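You operate a simulated robot arm through the tools that you are given. There is no shell and no other tool.

Carry out the task below with a simulated robot arm. There is one attempt and no reset: what you move stays moved.

TASK
Stop the charging board: drive off, load lamp off, steering centred, key off.
Fine: the steering lock shows its orange flag at the end; leave the board's other switches as they are.

It is judged by the outcome, as a careful person would: the job done as asked, and still so three seconds after it is handed in. It fails if anything else is knocked over, pushed out of place, dropped, spilled or broken.

THE ROBOT
A 7-joint arm with a two-finger parallel gripper, fixed in place. Base frame: the origin is at the foot of the arm, x ahead of it, y to its left, z up. Units: m, degrees, N and s.
Its first joint turns from -132.0 to 132.0 degrees. Payload 3.91 kg.
Tool frame: the origin (TCP) lies between the finger pads and is the grasp point; the fingertips stand 0.03 m ahead of it; z points along the fingers, y is the line along which they close. Largest opening 0.11 m; finger width 0.02, thickness 0.01; the body of the gripper, 0.048 by 0.112 m, starts 0.055 m behind the TCP.
Orientation is told as [roll, pitch, yaw] about the base's x, y, z axes, in that order, counted from this pose: with the fingers straight down and closing along the base's y, the tool's x points along the base's -x, its y along +y and its z along -z.

THE INTERFACE
- The arm moves only by the tool drive_tool. Its argument "rows" is a list that holds one entry, the list of rows, each a list of 7 numbers: the shift along the tool's x, y, z in units of 50 mm (1.0 is 50 mm), then the turn, a rotation vector about the tool's x, y, z in units of 8 degrees (1.0 is 8 degrees), then the gripper command, from -1 (shut) to 1 (fully open), values between in proportion. In form: [[[dx, dy, dz, rx, ry, rz, grip], ...]]. A call has 1 to 20 rows; each row shifts and turns the commanded pose from where the row before left it, along the tool's axes as they then stand. A call with a number of a shift or a turn outside -1 to 1 is refused whole. Rows are played at 5 a second. More than 0.05 m and 8.6 degrees between two rows, or a gripper value outside its range, and nothing of the call is played. A pose out of reach is approached as far as the arm can. The call stops where the force on the tool passes 40 N (or 10 N more than at its start, if that is more) or the arm is blocked; 0.2 s more then pass. The fingers move at their own pace (about 0.108 m/s each) and stop on an object; they squeeze with about 41 N. The grip force told is the motor's: it shows also when the fingers shut on nothing. Time passes only in rows, and 0.2 s behind the last, so rows that do not move let the fingers close. It gives the time, the measured TCP pose, the force on the tool (base axes), the opening and the grip force at its end, in the units of the frame above (readings bear some noise), with the torque about the TCP (base axes, N m) and any sound that the robot's microphone picked up.
- Cameras (640 x 400 px; columns grow to the right, rows downward): "scene" is fixed at [0.0514, 0.6486, 1.7213]; the picture's right is [0.08, -1.00, 0.00], its down [-0.83, -0.07, -0.56] and it looks along [0.56, 0.04, -0.83] (base axes); focal length 317 px, centre (320, 200). "wrist" rides on the gripper at [0.072, 0.017, -0.103] in the tool frame; the picture's right is [-0.23, 0.97, 0.00], its down [-0.76, -0.18, -0.62] and it looks along [-0.61, -0.14, 0.78] (tool axes); focal length 222 px, centre (320, 200). There is no depth. A picture from a camera that has moved, and an enlarged one, comes with that camera's place and axes in the base frame and with its lens.
- camera(camera): a new picture of that camera. No time passes.
- close_up(camera, box): a new picture of the part [left, top, right, bottom] of that camera's present view, enlarged. No time passes.
- finish_job(): hands the job in; it is judged then, once.

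Places have to be worked out from the pictures, the camera data and where the tool is seen. Open the gripper and draw the arm clear of the work before you hand the job in, unless the task says otherwise.

The tools are called as a command line: name --argument value ..., lists and objects as JSON in quotes. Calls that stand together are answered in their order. drive_tool: Moves the arm, as the interface text tells. Its arguments: {"type":"object","properties":{"rows":{"type":"array"}},"required":["rows"]} The other tools are called the same way: camera (camera) takes a picture; close_up (camera, box) takes an enlarged picture of a part of a camera's view; finish_job () hands the job in.

At the start:

```text
clock: 0.0
tool_pos: [0.2069, 0.5084, 1.4593]
tcp_rot: [0.1, -0.1, -0.1]
force: [0.3, -0.2, -1.0]
torque: [0.02, -0.03, 0.0]
grip_width: 0.1099
gripper_force: 0.1
```

scene: 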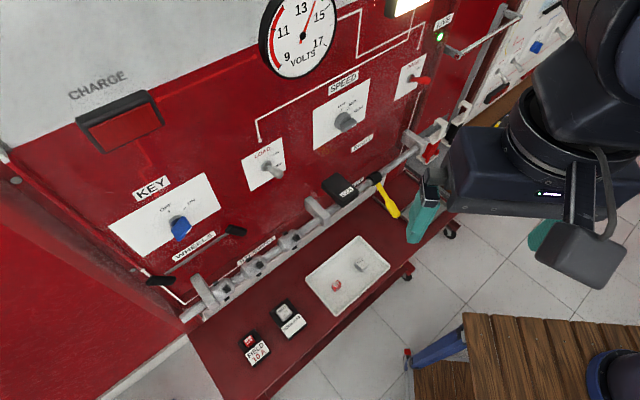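
wrist: 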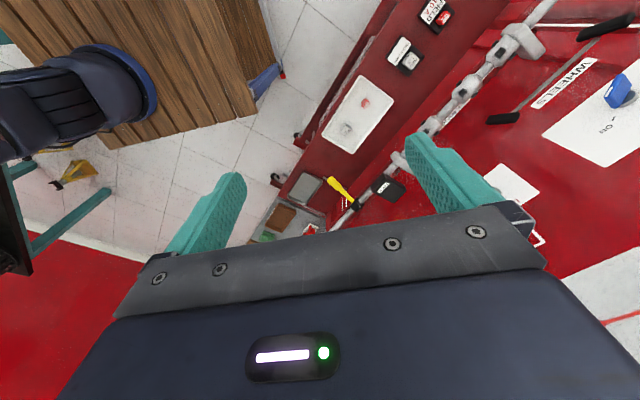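

I'll start by looking at the board up close in the scene camera before moving anything.

close_up --camera "scene" --box '[80, 150, 280, 320]'

close_up --camera "scene" --box '[230, 50, 430, 210]'

close_up --camera "scene" --box '[180, 220, 400, 380]'

close_up --camera "scene" --box '[380, 0, 600, 150]'

close_up --camera "scene" --box '[290, 130, 470, 250]'

close_up --camera "scene" --box '[50, 60, 350, 220]'

```text
2.35 times, centred on (180, 235) of scene
camera zoom: at [0.0514, 0.6486, 1.7213], right [0.08, -1.0, 0.0], down [-0.83, -0.07, -0.56], along [0.56, 0.04, -0.83], focal length 746 px, centre (649, 118)
```

zoom: 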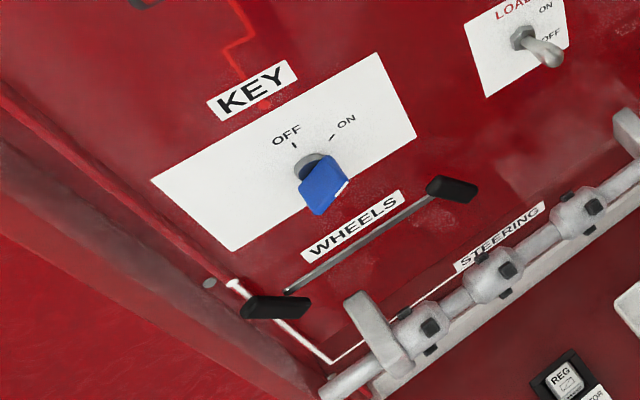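

```text
2.50 times, centred on (330, 130) of scene
camera zoom: at [0.0514, 0.6486, 1.7213], right [0.08, -1.0, 0.0], down [-0.83, -0.07, -0.56], along [0.56, 0.04, -0.83], focal length 793 px, centre (295, 375)
```

zoom: 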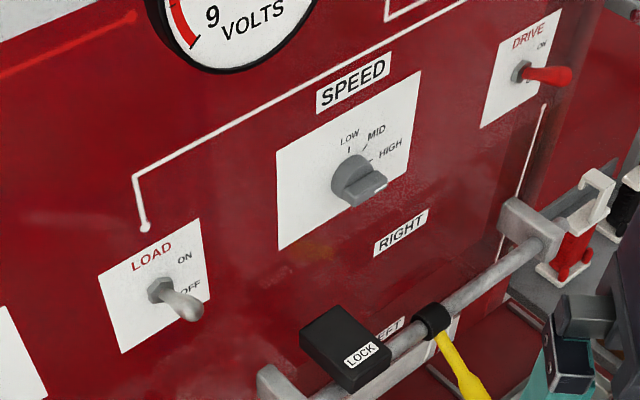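

```text
2.50 times, centred on (290, 300) of scene
camera zoom: at [0.0514, 0.6486, 1.7213], right [0.08, -1.0, 0.0], down [-0.83, -0.07, -0.56], along [0.56, 0.04, -0.83], focal length 793 px, centre (395, -50)
```

zoom: 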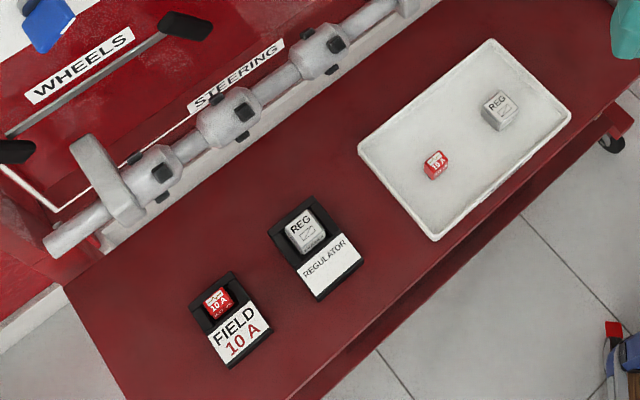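

```text
2.67 times, centred on (490, 75) of scene
camera zoom: at [0.0514, 0.6486, 1.7213], right [0.08, -1.0, 0.0], down [-0.83, -0.07, -0.56], along [0.56, 0.04, -0.83], focal length 846 px, centre (-133, 533)
```

zoom: 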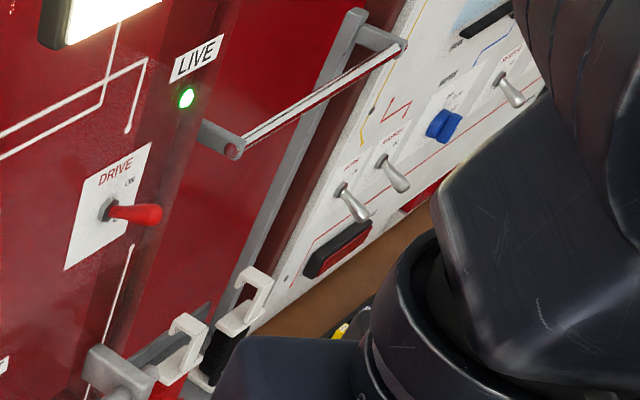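

```text
3.33 times, centred on (380, 190) of scene
camera zoom: at [0.0514, 0.6486, 1.7213], right [0.08, -1.0, 0.0], down [-0.83, -0.07, -0.56], along [0.56, 0.04, -0.83], focal length 1057 px, centre (120, 233)
```

zoom: 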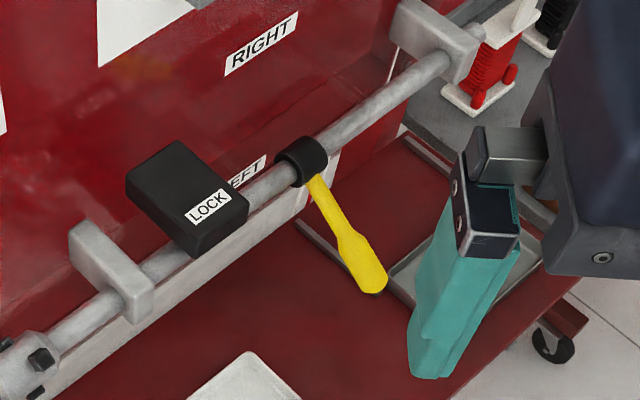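

```text
2.13 times, centred on (200, 140) of scene
camera zoom: at [0.0514, 0.6486, 1.7213], right [0.08, -1.0, 0.0], down [-0.83, -0.07, -0.56], along [0.56, 0.04, -0.83], focal length 676 px, centre (576, 328)
```

zoom: 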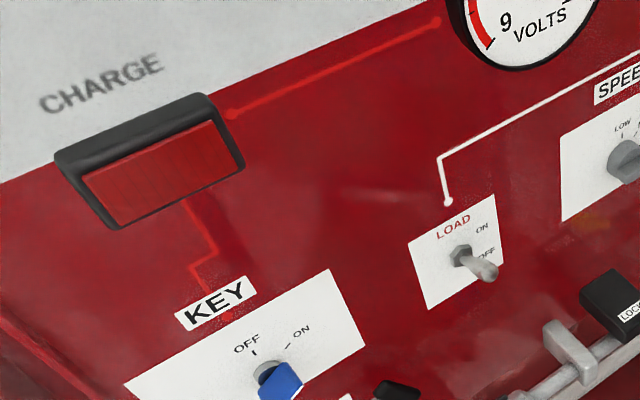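

The LOAD and DRIVE levers both appear to be up (ON), the yellow steering lever hangs below horizontal, and the key points to ON. The panel seems to run at 45° with its face towards the arm, so I'll close the fingers and tilt the tool to point horizontally at the board, staying well back from it.

drive_tool --rows '[[[0, 0, 0, -0.707, -0.707, 0, -1], [0, 0, 0, -0.707, -0.707, 0, -1], [0, 0, 0, -0.707, -0.707, 0, -1], [0, 0, 0, -0.707, -0.707, 0, -1], [0, 0, 0, -0.707, -0.707, 0, -1], [0, 0, 0, -0.707, -0.707, 0, -1]]]'

```text
clock: 1.4
tool_pos: [0.2069, 0.5094, 1.4596]
tcp_rot: [38.3, -31.8, -11.3]
force: [0.5, 0.2, -0.5]
torque: [0.0, -0.02, -0.02]
grip_width: 0.0001
gripper_force: 37.6
```

The first 48° of tilt went through cleanly. I'll finish it while easing forward along the tool axis.

drive_tool --rows '[[[0, 0, 0.3, -0.707, -0.707, 0, -1], [0, 0, 0.3, -0.707, -0.707, 0, -1], [0, 0, 0.3, -0.707, -0.707, 0, -1], [0, 0, 0.3, -0.707, -0.707, 0, -1], [0, 0, 0.3, -0.707, -0.707, 0, -1], [0, 0, 0, -0.177, -0.177, 0, -1]]]'

camera --camera "scene"

camera --camera "wrist"

```text
clock: 2.8
tool_pos: [0.2539, 0.5549, 1.4274]
tcp_rot: [90.2, -45.0, -45.1]
force: [0.1, -0.1, -0.2]
torque: [0.0, 0.03, 0.0]
grip_width: 0.0001
gripper_force: 37.4
```

```text
taken
```

scene: 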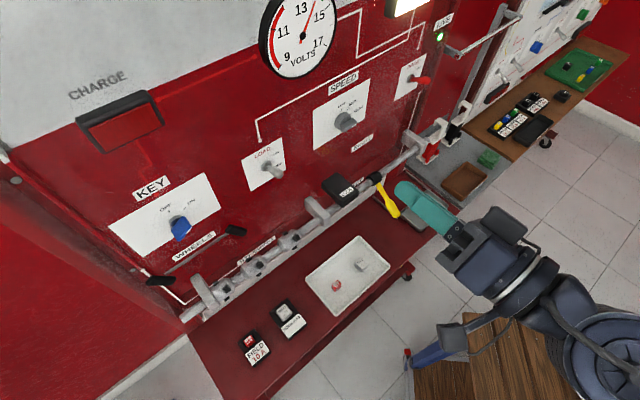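

```text
taken
camera wrist: at [0.135, 0.5281, 1.3886], right [-0.37, 0.37, 0.85], down [0.03, -0.91, 0.41], along [0.93, 0.18, 0.33], focal length 222 px, centre (320, 200)
```

wrist: 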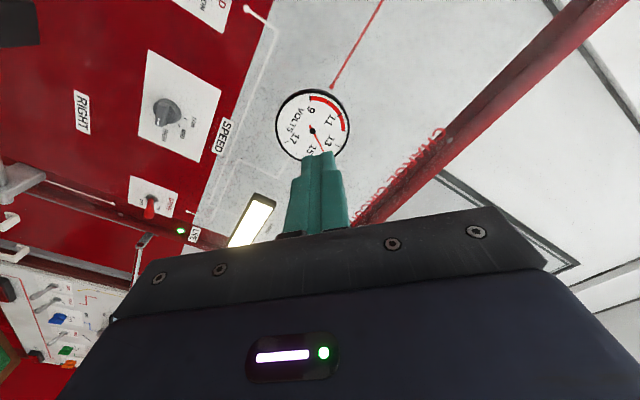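

The tool now points square at the board, with the fingers closed. The camera image is rotated, so I'll try rolling the tool towards camera-above, which gives upright views and looks down on the levers.

drive_tool --rows '[[[0, 0, 0, 0, 0, 1, -1], [0, 0, 0, 0, 0, 1, -1], [0, 0, 0, 0, 0, 1, -1], [0, 0, 0, 0, 0, 1, -1], [0, 0, 0, 0, 0, 1, -1], [0, 0, 0, 0, 0, 1, -1], [0, 0, 0, 0, 0, 1, -1], [0, 0, 0, 0, 0, 1, -1], [0, 0, 0, 0, 0, 1, -1], [0, 0, 0, 0, 0, 1, -1], [0, 0, 0, 0, 0, 1, -1], [0, 0, 0, 0, 0, 1, -1], [0, 0, 0, 0, 0, 1, -1], [0, 0, 0, 0, 0, 1, -1], [0, 0, 0, 0, 0, 1, -1], [0, 0, 0, 0, 0, 1, -1], [0, 0, 0, 0, 0, 0.875, -1]]]'

camera --camera "wrist"

camera --camera "scene"

```text
clock: 6.6
tool_pos: [0.0058, 0.3898, 1.5822]
tcp_rot: [92.4, 8.2, -15.0]
force: [-0.7, 0.7, -0.2]
torque: [-0.01, 0.03, -0.06]
grip_width: 0.0
gripper_force: 37.7
out of reach, approached as far as the arm can: row 1, 2, 3, 4, 5, 6, 7, 8, 9, 10, 11, 12, 13, 14, 15, 16
stopped in row 17: the arm was blocked; the commanded pose is now the measured one
```

```text
taken
camera wrist: at [-0.0899, 0.3089, 1.6055], right [0.34, -0.13, 0.93], down [0.54, -0.78, -0.31], along [0.77, 0.61, -0.19], focal length 222 px, centre (320, 200)
```

wrist: 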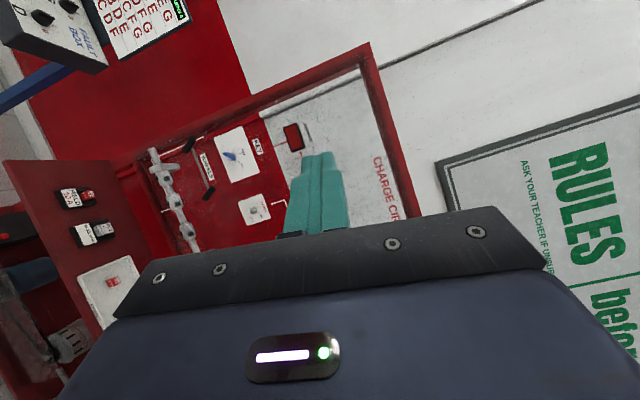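

```text
taken
```

scene: 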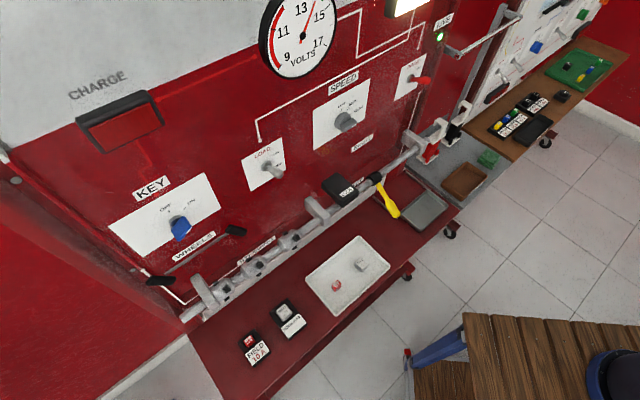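

The arm ran out of joint range in that roll direction, but nothing was touched, and this stand-back view is useful. I'll enlarge it to check the panel before rolling back the other way.

close_up --camera "wrist" --box '[130, 80, 330, 280]'

close_up --camera "wrist" --box '[0, 150, 160, 330]'

```text
2.00 times, centred on (230, 180) of wrist
camera zoom: at [-0.0899, 0.3089, 1.6055], right [0.34, -0.13, 0.93], down [0.54, -0.78, -0.31], along [0.77, 0.61, -0.19], focal length 444 px, centre (500, 240)
```

zoom: 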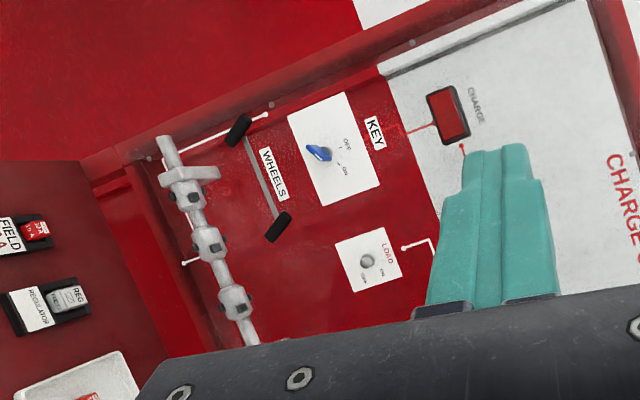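

```text
2.22 times, centred on (80, 240) of wrist
camera zoom: at [-0.0899, 0.3089, 1.6055], right [0.34, -0.13, 0.93], down [0.54, -0.78, -0.31], along [0.77, 0.61, -0.19], focal length 494 px, centre (853, 111)
```

zoom: 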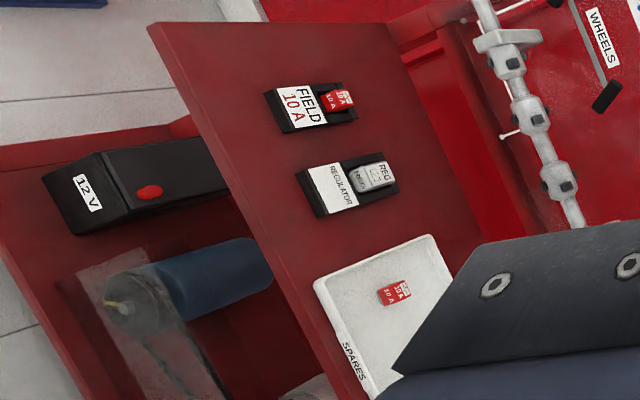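

The views confirm the wheels are steered by roughly 30° and that the key points to ON. I'll roll back the other way, towards camera-below.

drive_tool --rows '[[[0, 0, 0, 0, 0, -1, -1], [0, 0, 0, 0, 0, -1, -1], [0, 0, 0, 0, 0, -1, -1], [0, 0, 0, 0, 0, -1, -1], [0, 0, 0, 0, 0, -1, -1], [0, 0, 0, 0, 0, -1, -1], [0, 0, 0, 0, 0, -1, -1], [0, 0, 0, 0, 0, -1, -1], [0, 0, 0, 0, 0, -1, -1], [0, 0, 0, 0, 0, -1, -1], [0, 0, 0, 0, 0, -1, -1]]]'

```text
clock: 9.0
tool_pos: [0.0076, 0.3906, 1.581]
tcp_rot: [103.1, -79.7, -28.4]
force: [0.0, -0.1, -0.5]
torque: [-0.02, 0.04, -0.02]
grip_width: 0.0
gripper_force: 37.9
```

The orientation is now close to what I want. I'll yaw about 30° to face the board squarely, then move in front of its middle, staying clear of the levers.

drive_tool --rows '[[[0, 0, 0, 1, 0, 0, -1], [0, 0, 0, 1, 0, 0, -1], [0, 0, 0, 1, 0, 0, -1], [0, 0, 0, 0.7, 0, 0, -1], [0.56, -0.4, 0.71, 0, 0, 0, -1], [0.56, -0.4, 0.71, 0, 0, 0, -1], [0.56, -0.4, 0.71, 0, 0, 0, -1], [0.56, -0.4, 0.71, 0, 0, 0, -1], [0.56, -0.4, 0.71, 0, 0, 0, -1], [0.56, -0.4, 0.71, 0, 0, 0, -1], [0.56, -0.4, 0.71, 0, 0, 0, -1], [0.56, -0.4, 0.71, 0, 0, 0, -1]]]'

camera --camera "scene"

camera --camera "wrist"

```text
clock: 10.5
tool_pos: [0.0491, 0.4156, 1.5065]
tcp_rot: [61.1, -74.6, -5.5]
force: [0.3, -0.5, -0.7]
torque: [-0.01, -0.02, -0.03]
grip_width: 0.0001
gripper_force: 37.3
stopped in row 7: the arm was blocked; the commanded pose is now the measured one
```

```text
taken
```

scene: 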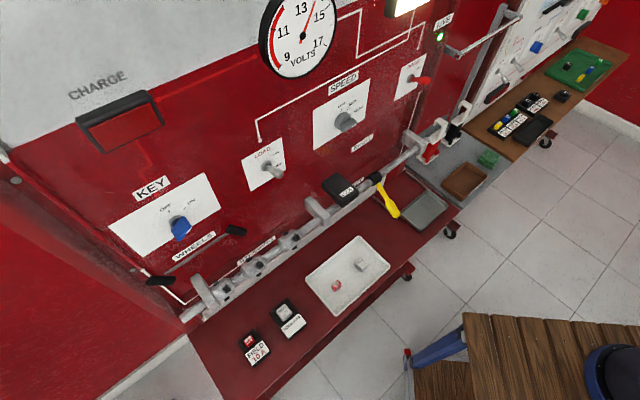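

```text
taken
camera wrist: at [-0.0391, 0.3425, 1.4552], right [-0.71, 0.54, 0.45], down [0.0, -0.63, 0.77], along [0.7, 0.55, 0.45], focal length 222 px, centre (320, 200)
```

wrist: 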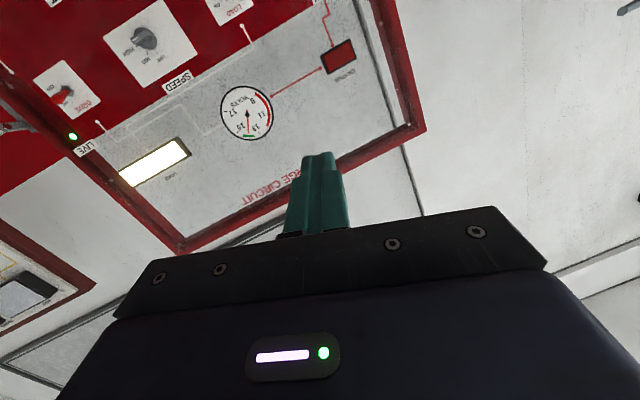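

The arm was blocked partway by its own folded posture, with no contact force on the tool. I'll tilt the tool back down to unfold the wrist and see how it tracks.

drive_tool --rows '[[[0, 0, 0, 0, 1, 0, -1], [0, 0, 0, 0, 1, 0, -1], [0, 0, 0, 0, 1, 0, -1], [0, 0, 0, 0, 1, 0, -1], [0, 0, 0, 0, 1, 0, -1]]]'

camera --camera "scene"

```text
clock: 11.7
tool_pos: [0.0249, 0.4182, 1.5069]
tcp_rot: [16.2, -42.5, 43.1]
force: [-1.2, -0.1, 0.4]
torque: [-0.01, -0.04, -0.02]
grip_width: 0.0001
gripper_force: 37.9
```

```text
taken
```

scene: 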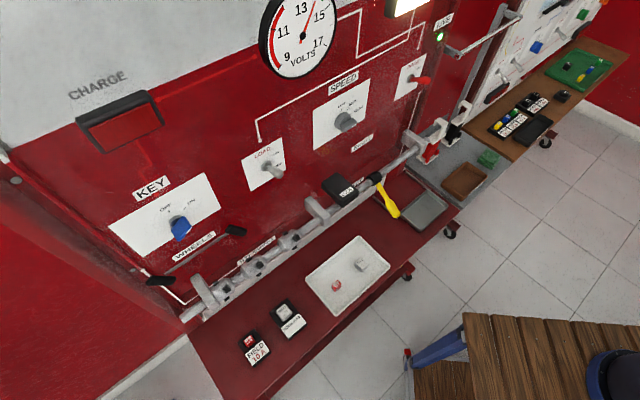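

The tool is now tilted about 45° down and tracking again. I'll move it forward and to the right, out of the folded zone, towards [0.30, 0.45, 1.35], which is still about 0.3 m from the panel.

drive_tool --rows '[[[-0.163, -0.667, 0.594, 0, 0, 0, -1], [-0.163, -0.667, 0.594, 0, 0, 0, -1], [-0.163, -0.667, 0.594, 0, 0, 0, -1], [-0.163, -0.667, 0.594, 0, 0, 0, -1], [-0.163, -0.667, 0.594, 0, 0, 0, -1], [-0.163, -0.667, 0.594, 0, 0, 0, -1], [-0.163, -0.667, 0.594, 0, 0, 0, -1]]]'

camera --camera "scene"

camera --camera "wrist"

```text
clock: 13.3
tool_pos: [0.3012, 0.4465, 1.3528]
tcp_rot: [16.1, -42.7, 43.1]
force: [-0.9, -0.2, 0.3]
torque: [-0.03, 0.0, 0.01]
grip_width: 0.0
gripper_force: 37.8
```

```text
taken
```

scene: 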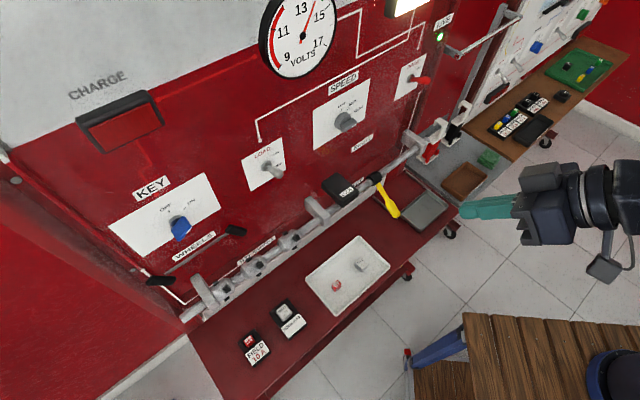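

```text
taken
camera wrist: at [0.2185, 0.3534, 1.3803], right [-0.65, 0.67, 0.35], down [0.37, -0.12, 0.92], along [0.66, 0.73, -0.17], focal length 222 px, centre (320, 200)
```

wrist: 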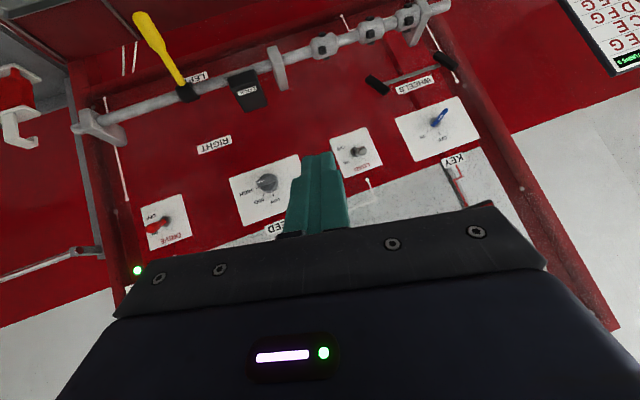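

That tracked exactly, and the wrist camera now sees the whole panel, though upside down. I'll zoom in to triangulate each control accurately.

close_up --camera "wrist" --box '[320, 80, 480, 190]'

close_up --camera "wrist" --box '[100, 140, 320, 280]'

close_up --camera "wrist" --box '[60, 0, 280, 140]'

close_up --camera "wrist" --box '[260, 0, 480, 140]'

close_up --camera "scene" --box '[370, 60, 450, 110]'

close_up --camera "scene" --box '[230, 130, 310, 200]'

```text
3.64 times, centred on (400, 135) of wrist
camera zoom: at [0.2185, 0.3534, 1.3803], right [-0.65, 0.67, 0.35], down [0.37, -0.12, 0.92], along [0.66, 0.73, -0.17], focal length 808 px, centre (29, 436)
```

zoom: 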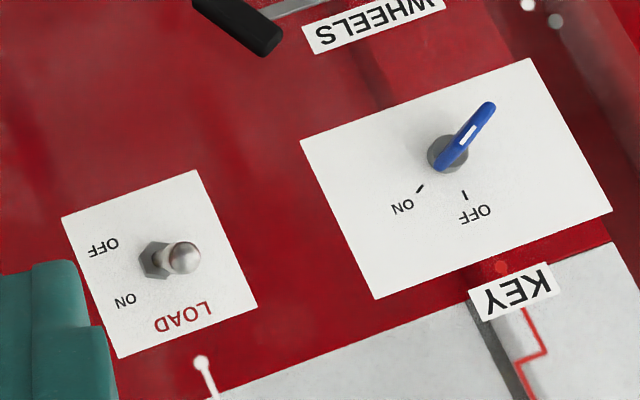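

```text
2.86 times, centred on (210, 210) of wrist
camera zoom: at [0.2185, 0.3534, 1.3803], right [-0.65, 0.67, 0.35], down [0.37, -0.12, 0.92], along [0.66, 0.73, -0.17], focal length 635 px, centre (634, 171)
```

zoom: 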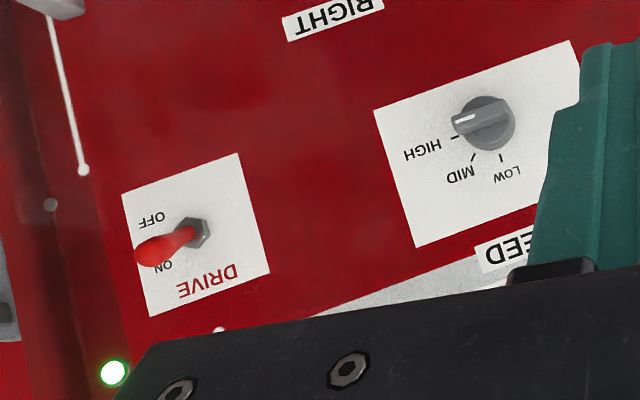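

```text
2.86 times, centred on (170, 70) of wrist
camera zoom: at [0.2185, 0.3534, 1.3803], right [-0.65, 0.67, 0.35], down [0.37, -0.12, 0.92], along [0.66, 0.73, -0.17], focal length 635 px, centre (749, 571)
```

zoom: 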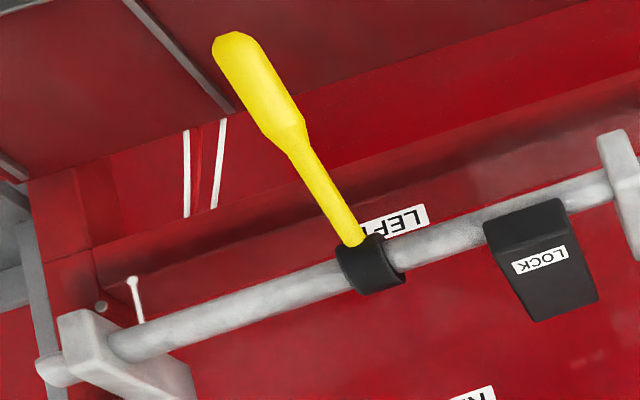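

```text
2.86 times, centred on (370, 70) of wrist
camera zoom: at [0.2185, 0.3534, 1.3803], right [-0.65, 0.67, 0.35], down [0.37, -0.12, 0.92], along [0.66, 0.73, -0.17], focal length 635 px, centre (177, 571)
```

zoom: 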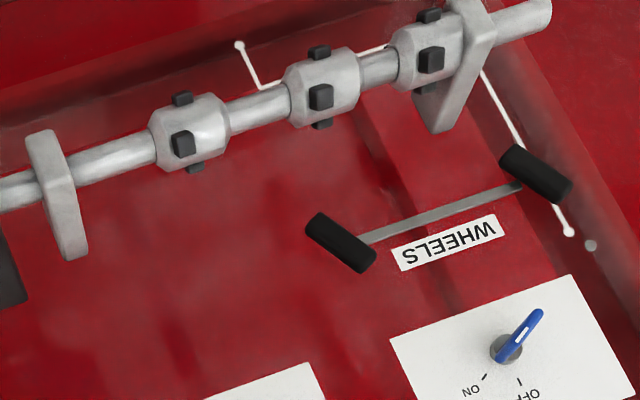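

```text
8.00 times, centred on (410, 85) of scene
camera zoom: at [0.0514, 0.6486, 1.7213], right [0.08, -1.0, 0.0], down [-0.83, -0.07, -0.56], along [0.56, 0.04, -0.83], focal length 2536 px, centre (-400, 1120)
```

zoom: 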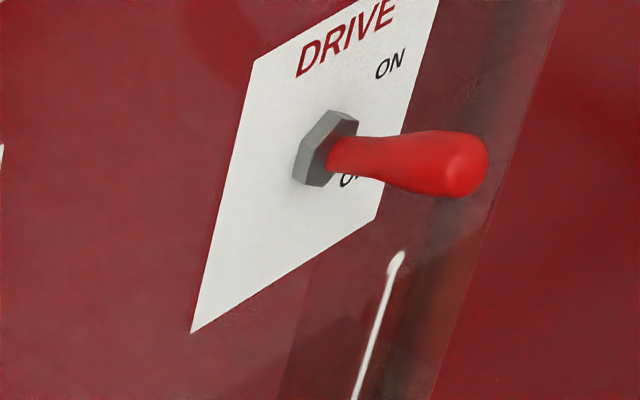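

```text
5.71 times, centred on (270, 165) of scene
camera zoom: at [0.0514, 0.6486, 1.7213], right [0.08, -1.0, 0.0], down [-0.83, -0.07, -0.56], along [0.56, 0.04, -0.83], focal length 1812 px, centre (606, 400)
```

zoom: 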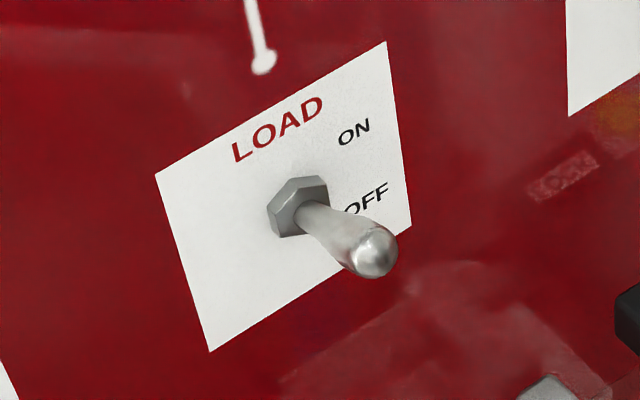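

The upside-down view clearly shows the LOAD and DRIVE levers at ON, and the wheels slanted. I'll zoom hard on the key in both cameras to work out which way its bow is turned.

close_up --camera "scene" --box '[150, 190, 220, 250]'

close_up --camera "wrist" --box '[405, 90, 475, 150]'

close_up --camera "scene" --box '[310, 150, 430, 240]'

```text
6.67 times, centred on (185, 220) of scene
camera zoom: at [0.0514, 0.6486, 1.7213], right [0.08, -1.0, 0.0], down [-0.83, -0.07, -0.56], along [0.56, 0.04, -0.83], focal length 2114 px, centre (1220, 67)
```

zoom: 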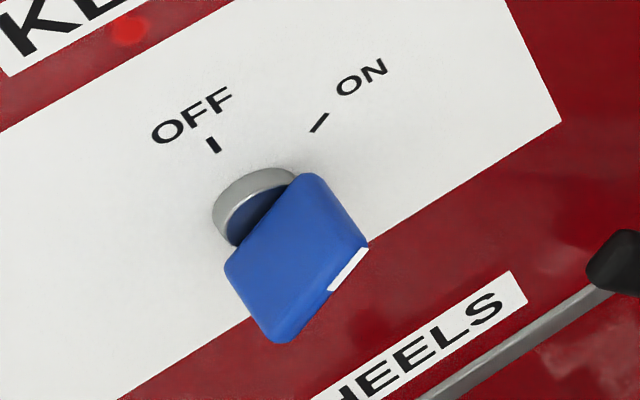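

```text
6.67 times, centred on (440, 120) of wrist
camera zoom: at [0.2185, 0.3534, 1.3803], right [-0.65, 0.67, 0.35], down [0.37, -0.12, 0.92], along [0.66, 0.73, -0.17], focal length 1481 px, centre (-480, 733)
```

zoom: 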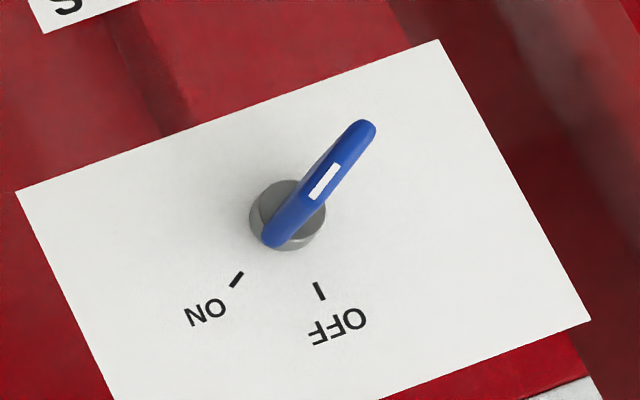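

```text
4.44 times, centred on (370, 195) of scene
camera zoom: at [0.0514, 0.6486, 1.7213], right [0.08, -1.0, 0.0], down [-0.83, -0.07, -0.56], along [0.56, 0.04, -0.83], focal length 1409 px, centre (98, 222)
```

zoom: 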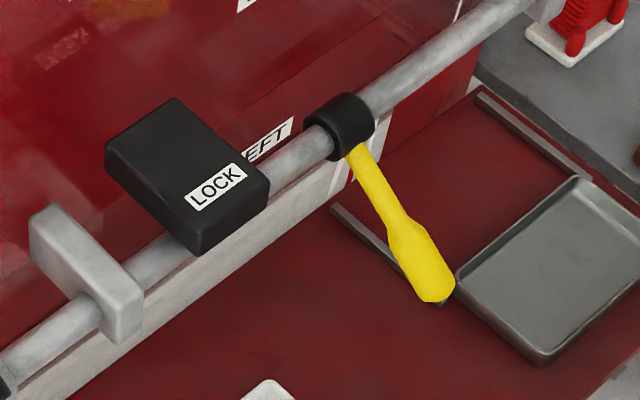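

Triangulation puts the panel face near n'≈0.895 m, measured along [0.707, 0.707]. Positions along the panel (s, positive to the right):

| Control | s (m) | z (m) | Notes |
|---|---|---|---|
| DRIVE lever tip | +0.206 | 1.247 | n'≈0.83, up |
| LOAD lever tip | −0.233 | 1.244 | n'≈0.83, up |
| Key axis | −0.43 | 1.225 | bow pointing to ON |
| Steering collar | +0.063 | 0.998 | yellow lever 38° below horizontal, towards LEFT |

I'll move towards the DRIVE side, then level the tool.

drive_tool --rows '[[[-0.388, -0.803, 0.1375, 0, 0, 0, -1], [-0.388, -0.803, 0.1375, 0, 0, 0, -1], [-0.388, -0.803, 0.1375, 0, 0, 0, -1], [-0.388, -0.803, 0.1375, 0, 0, 0, -1], [0, 0, 0, 0.281, -0.98, -0.1557, -1], [0, 0, 0, 0.281, -0.98, -0.1557, -1], [0, 0, 0, 0.281, -0.98, -0.1557, -1], [0, 0, 0, 0.281, -0.98, -0.1557, -1], [0, 0, 0, 0.281, -0.98, -0.1557, -1], [0, 0, 0, 0.281, -0.98, -0.1557, -1]]]'

camera --camera "scene"

camera --camera "wrist"

```text
clock: 15.5
tool_pos: [0.4781, 0.4134, 1.3501]
tcp_rot: [-173.9, -89.8, -141.3]
force: [-0.1, 0.1, 1.1]
torque: [-0.02, 0.03, -0.02]
grip_width: 0.0001
gripper_force: 37.7
```

```text
taken
```

scene: 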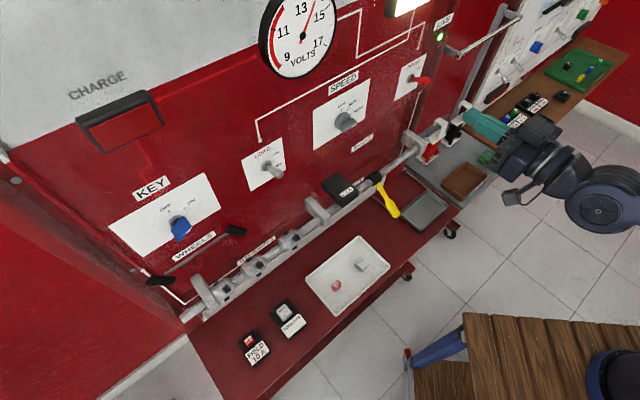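

```text
taken
camera wrist: at [0.3923, 0.3531, 1.2793], right [-0.69, 0.69, 0.23], down [-0.32, -0.57, 0.76], along [0.65, 0.45, 0.61], focal length 222 px, centre (320, 200)
```

wrist: 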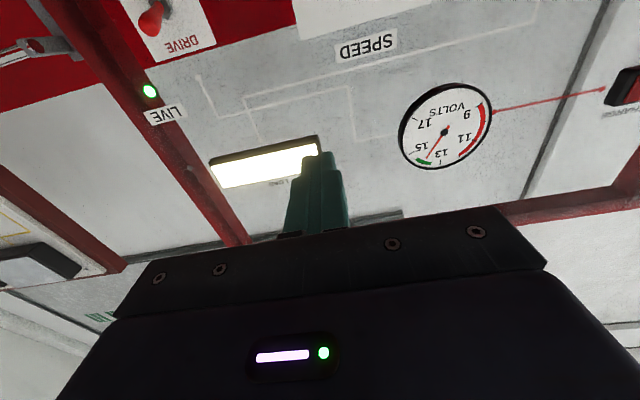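

The tool is now level and square to the panel. I'll move to a point in front of and above the DRIVE lever at s=0.206, n'=0.75, z=1.30.

drive_tool --rows '[[[0.2, -0.64, 0.48, 0, 0, 0, -1], [0.2, -0.64, 0.48, 0, 0, 0, -1], [0.2, -0.64, 0.48, 0, 0, 0, -1], [0.2, -0.64, 0.48, 0, 0, 0, -1], [0.2, -0.64, 0.48, 0, 0, 0, -1]]]'

close_up --camera "scene" --box '[340, 0, 560, 150]'

camera --camera "wrist"

```text
clock: 16.7
tool_pos: [0.6756, 0.386, 1.3034]
tcp_rot: [-178.1, -89.8, -136.8]
force: [-0.6, 0.2, 0.1]
torque: [-0.02, 0.03, -0.01]
grip_width: 0.0
gripper_force: 37.8
```

```text
2.67 times, centred on (450, 75) of scene
camera zoom: at [0.0514, 0.6486, 1.7213], right [0.08, -1.0, 0.0], down [-0.83, -0.07, -0.56], along [0.56, 0.04, -0.83], focal length 846 px, centre (-27, 533)
```

zoom: 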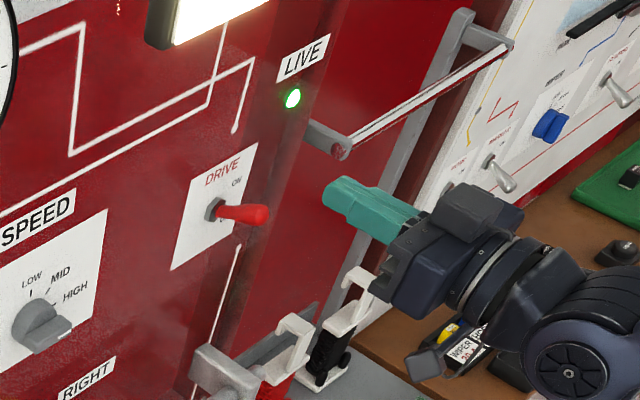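

```text
taken
camera wrist: at [0.5911, 0.3263, 1.2301], right [-0.69, 0.69, 0.23], down [-0.32, -0.57, 0.76], along [0.65, 0.45, 0.61], focal length 222 px, centre (320, 200)
```

wrist: 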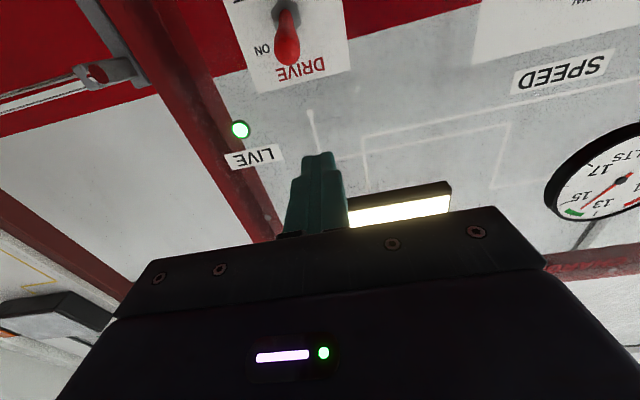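

The TCP reads n'=0.75, s=0.205, z=1.303. The wrist view puts the DRIVE tip at s≈0.21, z≈1.241 and the pivot at z≈1.22. I'll advance above the lever so the fingertips reach n'≈0.85.

drive_tool --rows '[[[0, -0.04, 0.7, 0, 0, 0, -1], [0, -0.04, 0.7, 0, 0, 0, -1], [0, 0, 0, 0, 0, 0, -1]]]'

close_up --camera "scene" --box '[370, 30, 490, 120]'

camera --camera "wrist"

```text
clock: 17.5
tool_pos: [0.7286, 0.4335, 1.3017]
tcp_rot: [178.0, -89.9, -133.1]
force: [0.7, 0.3, 0.4]
torque: [-0.02, -0.01, 0.0]
grip_width: 0.0001
gripper_force: 37.7
```

```text
4.44 times, centred on (430, 75) of scene
camera zoom: at [0.0514, 0.6486, 1.7213], right [0.08, -1.0, 0.0], down [-0.83, -0.07, -0.56], along [0.56, 0.04, -0.83], focal length 1409 px, centre (-169, 756)
```

zoom: 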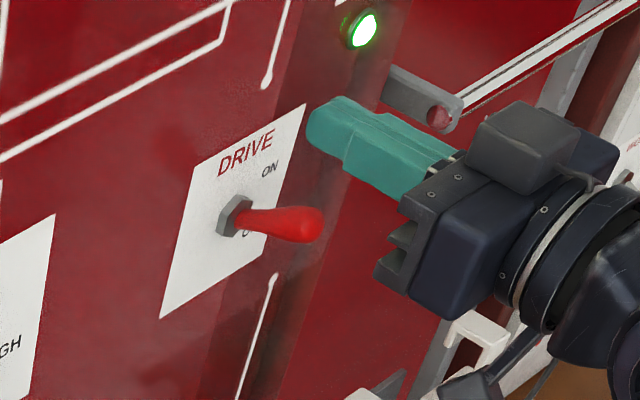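

```text
taken
camera wrist: at [0.6426, 0.3727, 1.2299], right [-0.69, 0.69, 0.23], down [-0.32, -0.57, 0.76], along [0.65, 0.45, 0.61], focal length 222 px, centre (320, 200)
```

wrist: 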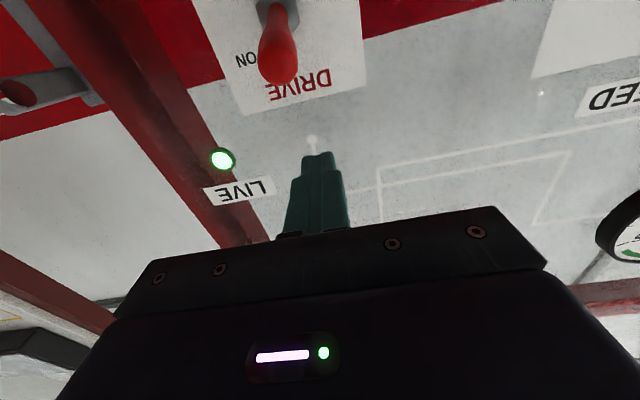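

The fingers sit directly above the lever, with clear space on each side. I'll press down in steps to flip DRIVE to OFF.

drive_tool --rows '[[[0.5, 0, 0, 0, 0, 0, -1], [0.4, 0, 0, 0, 0, 0, -1], [0.25, 0, 0, 0, 0, 0, -1], [0.25, 0, 0, 0, 0, 0, -1]]]'

close_up --camera "scene" --box '[370, 30, 490, 120]'

```text
clock: 18.5
tool_pos: [0.7292, 0.4324, 1.2315]
tcp_rot: [176.7, -89.8, -131.8]
force: [-0.7, 0.1, -0.3]
torque: [0.02, 0.02, -0.01]
grip_width: 0.0
gripper_force: 37.5
```

```text
4.44 times, centred on (430, 75) of scene
camera zoom: at [0.0514, 0.6486, 1.7213], right [0.08, -1.0, 0.0], down [-0.83, -0.07, -0.56], along [0.56, 0.04, -0.83], focal length 1409 px, centre (-169, 756)
```

zoom: 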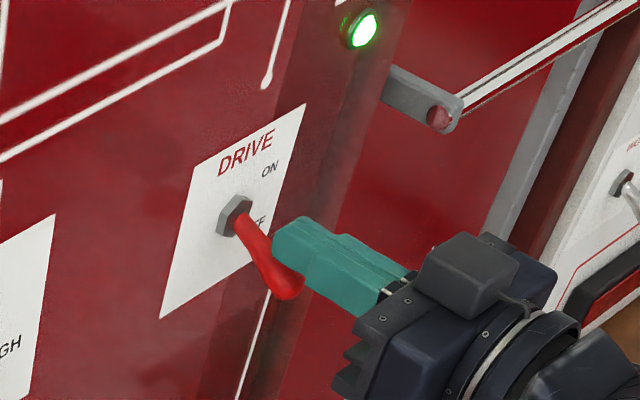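

DRIVE is now pointing down at OFF. I'll back off, rise, and traverse left in clear space to a point in front of the LOAD switch.

drive_tool --rows '[[[-0.3, 0, 0, 0, 0, 0, -1], [-0.5, 0, -0.8, 0, 0, 0, -1], [-0.6, 0, -0.75, 0, 0, 0, -1], [0, 0.98, 0, 0, 0, 0, -1], [0, 0.98, 0, 0, 0, 0, -1], [0, 0.98, 0, 0, 0, 0, -1], [0, 0.98, 0, 0, 0, 0, -1], [0, 0.98, 0, 0, 0, 0, -1], [0, 0.98, 0, 0, 0, 0, -1], [0, 0.98, 0, 0, 0, 0, -1], [0, 0.98, 0, 0, 0, 0, -1], [0, 0.98, 0, 0, 0, 0, -1]]]'

camera --camera "scene"

camera --camera "wrist"

```text
clock: 21.1
tool_pos: [0.3643, 0.6883, 1.3026]
tcp_rot: [178.2, -90.0, -133.4]
force: [-0.2, -0.9, -0.3]
torque: [-0.02, 0.02, 0.04]
grip_width: 0.0
gripper_force: 37.7
```

```text
taken
```

scene: 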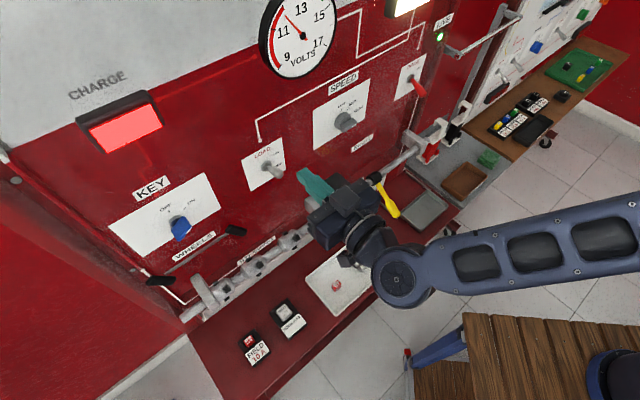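

```text
taken
camera wrist: at [0.2778, 0.629, 1.2314], right [-0.69, 0.69, 0.23], down [-0.32, -0.57, 0.76], along [0.65, 0.45, 0.61], focal length 222 px, centre (320, 200)
```

wrist: 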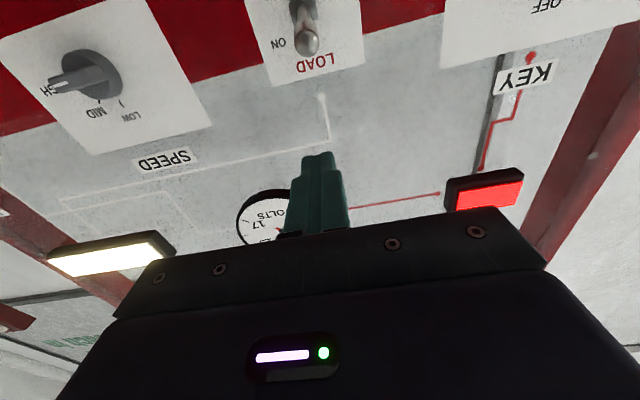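

With drive off, the red charge lamp lit and the voltmeter dropped, as expected. The TCP reads n'=0.744, s=−0.229, and the LOAD tip is at s≈−0.236, z≈1.24. I'll advance above it and press down the same way.

drive_tool --rows '[[[0, 0.06, 0.78, 0, 0, 0, -1], [0, 0.06, 0.77, 0, 0, 0, -1], [0, 0, 0, 0, 0, 0, -1]]]'

camera --camera "wrist"

close_up --camera "scene" --box '[220, 110, 380, 230]'

```text
clock: 21.9
tool_pos: [0.4133, 0.749, 1.3004]
tcp_rot: [179.3, -89.9, -134.4]
force: [-0.4, 0.6, 0.3]
torque: [0.01, -0.02, 0.01]
grip_width: 0.0
gripper_force: 38.2
```

```text
taken
camera wrist: at [0.3284, 0.6893, 1.2297], right [-0.69, 0.69, 0.23], down [-0.32, -0.57, 0.76], along [0.65, 0.45, 0.61], focal length 222 px, centre (320, 200)
```

wrist: 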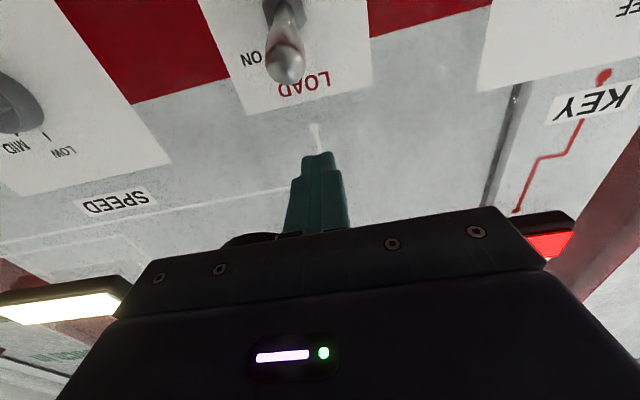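

```text
3.33 times, centred on (300, 170) of scene
camera zoom: at [0.0514, 0.6486, 1.7213], right [0.08, -1.0, 0.0], down [-0.83, -0.07, -0.56], along [0.56, 0.04, -0.83], focal length 1057 px, centre (387, 300)
```

zoom: 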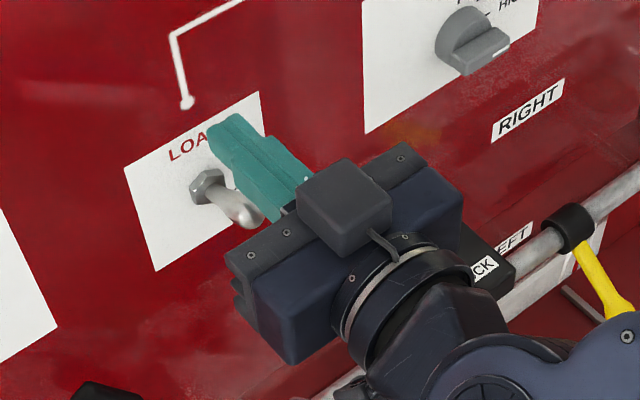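

The fingers are above the LOAD lever. I'll press down as before.

drive_tool --rows '[[[0.5, 0, 0, 0, 0, 0, -1], [0.4, 0, 0, 0, 0, 0, -1], [0.25, 0, 0, 0, 0, 0, -1], [0.25, 0, 0, 0, 0, 0, -1]]]'

close_up --camera "scene" --box '[220, 110, 380, 230]'

camera --camera "scene"

```text
clock: 22.9
tool_pos: [0.4128, 0.7485, 1.2311]
tcp_rot: [-177.6, -90.0, -137.5]
force: [-0.9, -0.2, -0.8]
torque: [0.0, 0.03, -0.02]
grip_width: 0.0005
gripper_force: 37.5
```

```text
3.33 times, centred on (300, 170) of scene
camera zoom: at [0.0514, 0.6486, 1.7213], right [0.08, -1.0, 0.0], down [-0.83, -0.07, -0.56], along [0.56, 0.04, -0.83], focal length 1057 px, centre (387, 300)
```

zoom: 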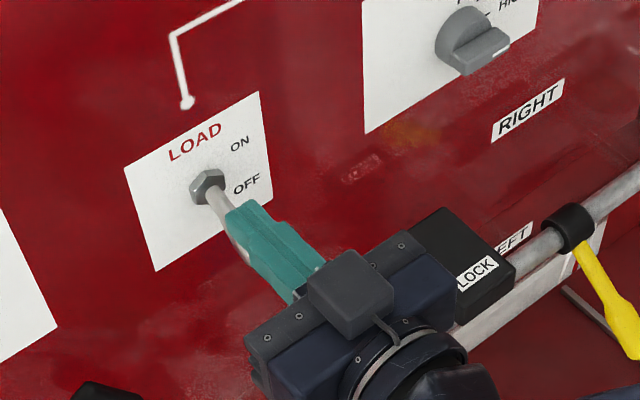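

```text
taken
```

scene: 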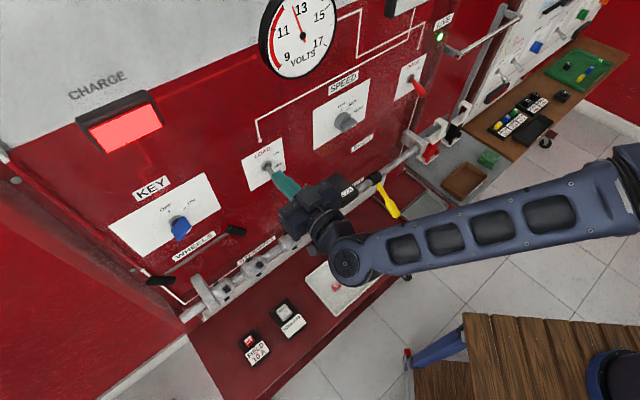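

LOAD is down at OFF and the lamp has gone dark. I'll retreat and look at the board before the steering.

drive_tool --rows '[[[-0.3, 0, 0, 0, 0, 0, -1], [-0.5, 0, -0.8, 0, 0, 0, -1], [-0.6, 0, -0.75, 0, 0, 0, -1], [0, 0, -0.8, 0, 0, 0, -1], [0, -0.98, 0, 0, 0, 0, -1], [0, -0.98, 0, 0, 0, 0, -1], [0, -0.98, 0, 0, 0, 0, -1], [0, -0.98, 0, 0, 0, 0, -1], [0, -0.98, 0, 0, 0, 0, -1], [0, -0.98, 0, 0, 0, 0, -1], [0, -0.15, 0, 0, 0, 0, -1]]]'

camera --camera "scene"

close_up --camera "scene" --box '[230, 50, 430, 210]'

```text
clock: 25.3
tool_pos: [0.5424, 0.4531, 1.3016]
tcp_rot: [175.2, -89.9, -130.3]
force: [0.1, -1.1, 0.7]
torque: [0.0, -0.02, -0.01]
grip_width: 0.0
gripper_force: 37.9
```

```text
taken
```

scene: 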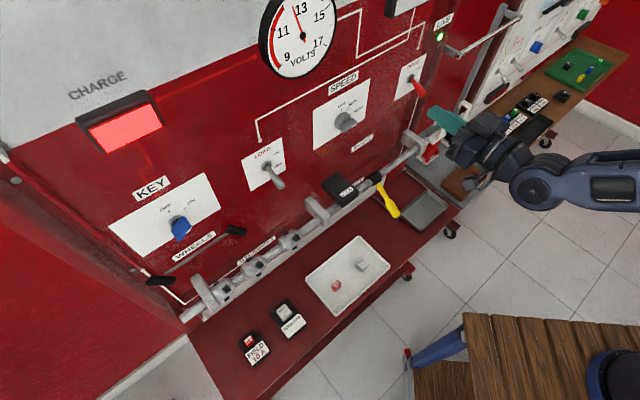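

```text
2.50 times, centred on (330, 130) of scene
camera zoom: at [0.0514, 0.6486, 1.7213], right [0.08, -1.0, 0.0], down [-0.83, -0.07, -0.56], along [0.56, 0.04, -0.83], focal length 793 px, centre (295, 375)
```

zoom: 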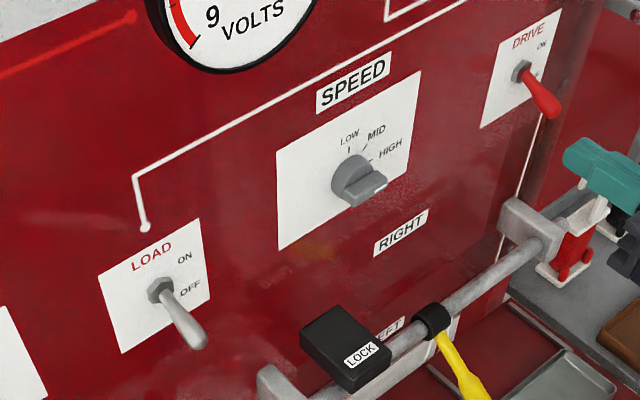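

Both levers are confirmed at OFF. Next I'll tilt the tool 45° down, open the fingers part way, and come down in front of and above the yellow steering lever for a close look.

drive_tool --rows '[[[0, 0, 0, 0, 1, 0, 0.2], [0, 0, 0, 0, 1, 0, 0.2], [0, 0, 0, 0, 1, 0, 0.2], [0, 0, 0, 0, 1, 0, 0.2], [0, 0, 0, 0, 1, 0, 0.2], [0, 0, 0, 0, 0.625, 0, 0.2], [0.704, 0, 0.428, 0, 0, 0, 0.2], [0.704, 0, 0.428, 0, 0, 0, 0.2], [0.704, 0, 0.428, 0, 0, 0, 0.2], [0.704, 0, 0.428, 0, 0, 0, 0.2], [0.704, 0, 0.428, 0, 0, 0, 0.2]]]'

camera --camera "scene"

camera --camera "wrist"

```text
clock: 27.7
tool_pos: [0.5377, 0.4335, 1.0986]
tcp_rot: [-1.6, -53.9, 44.5]
force: [-0.2, -0.5, 0.4]
torque: [-0.01, 0.03, -0.03]
grip_width: 0.0661
gripper_force: 0.1
out of reach, approached as far as the arm can: row 4, 5
```

```text
taken
```

scene: 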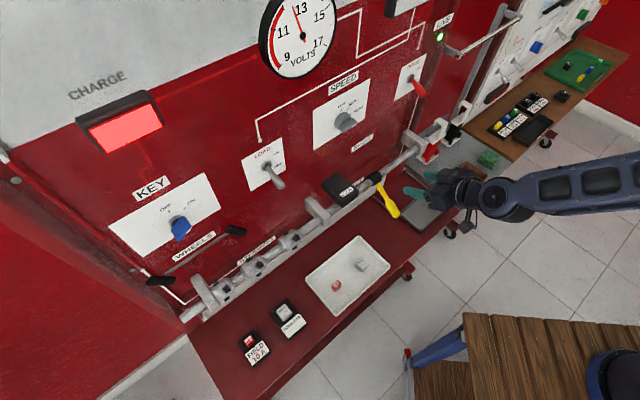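

```text
taken
camera wrist: at [0.4329, 0.3605, 1.1004], right [-0.57, 0.8, 0.17], down [0.07, -0.15, 0.99], along [0.82, 0.57, 0.03], focal length 222 px, centre (320, 200)
```

wrist: 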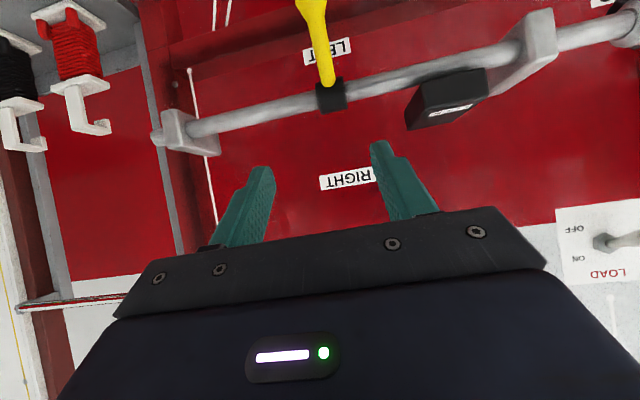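

The tilt fell slightly short (about 36° down, 2.5° of yaw error), but the view is good and puts the lever at s≈0.064. I'll move to a standoff along the approach line, correct the yaw, and add some tilt.

drive_tool --rows '[[[0.669, 0.069, 0.19, 0, 0, 0, 0.2], [0.669, 0.069, 0.19, 0, 0, 0, 0.2], [0.669, 0.069, 0.19, 0, 0, 0, 0.2], [0, 0, 0, -0.25, 0.55, -0.18, 0.2], [0, 0, 0, 0, 0.55, 0, 0.2]]]'

camera --camera "scene"

camera --camera "wrist"

```text
clock: 28.9
tool_pos: [0.5058, 0.4147, 0.9973]
tcp_rot: [-1.2, -44.8, 46.4]
force: [0.3, 0.2, -0.3]
torque: [0.0, 0.01, 0.06]
grip_width: 0.0662
gripper_force: 0.1
```

```text
taken
```

scene: 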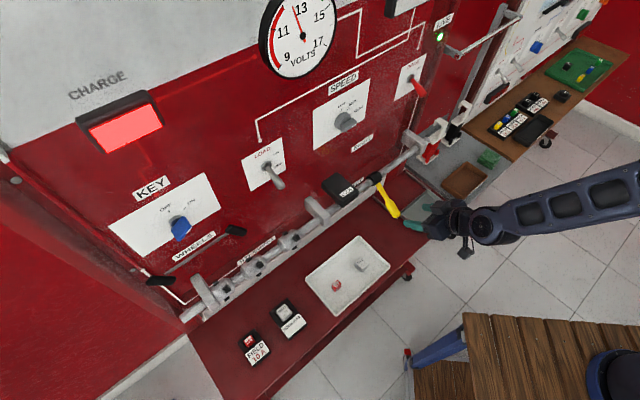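

```text
taken
camera wrist: at [0.4057, 0.3389, 1.0212], right [-0.58, 0.8, 0.15], down [0.19, -0.04, 0.98], along [0.79, 0.6, -0.12], focal length 222 px, centre (320, 200)
```

wrist: 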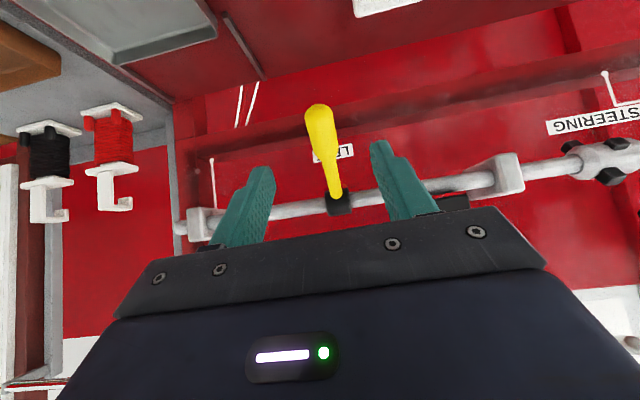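

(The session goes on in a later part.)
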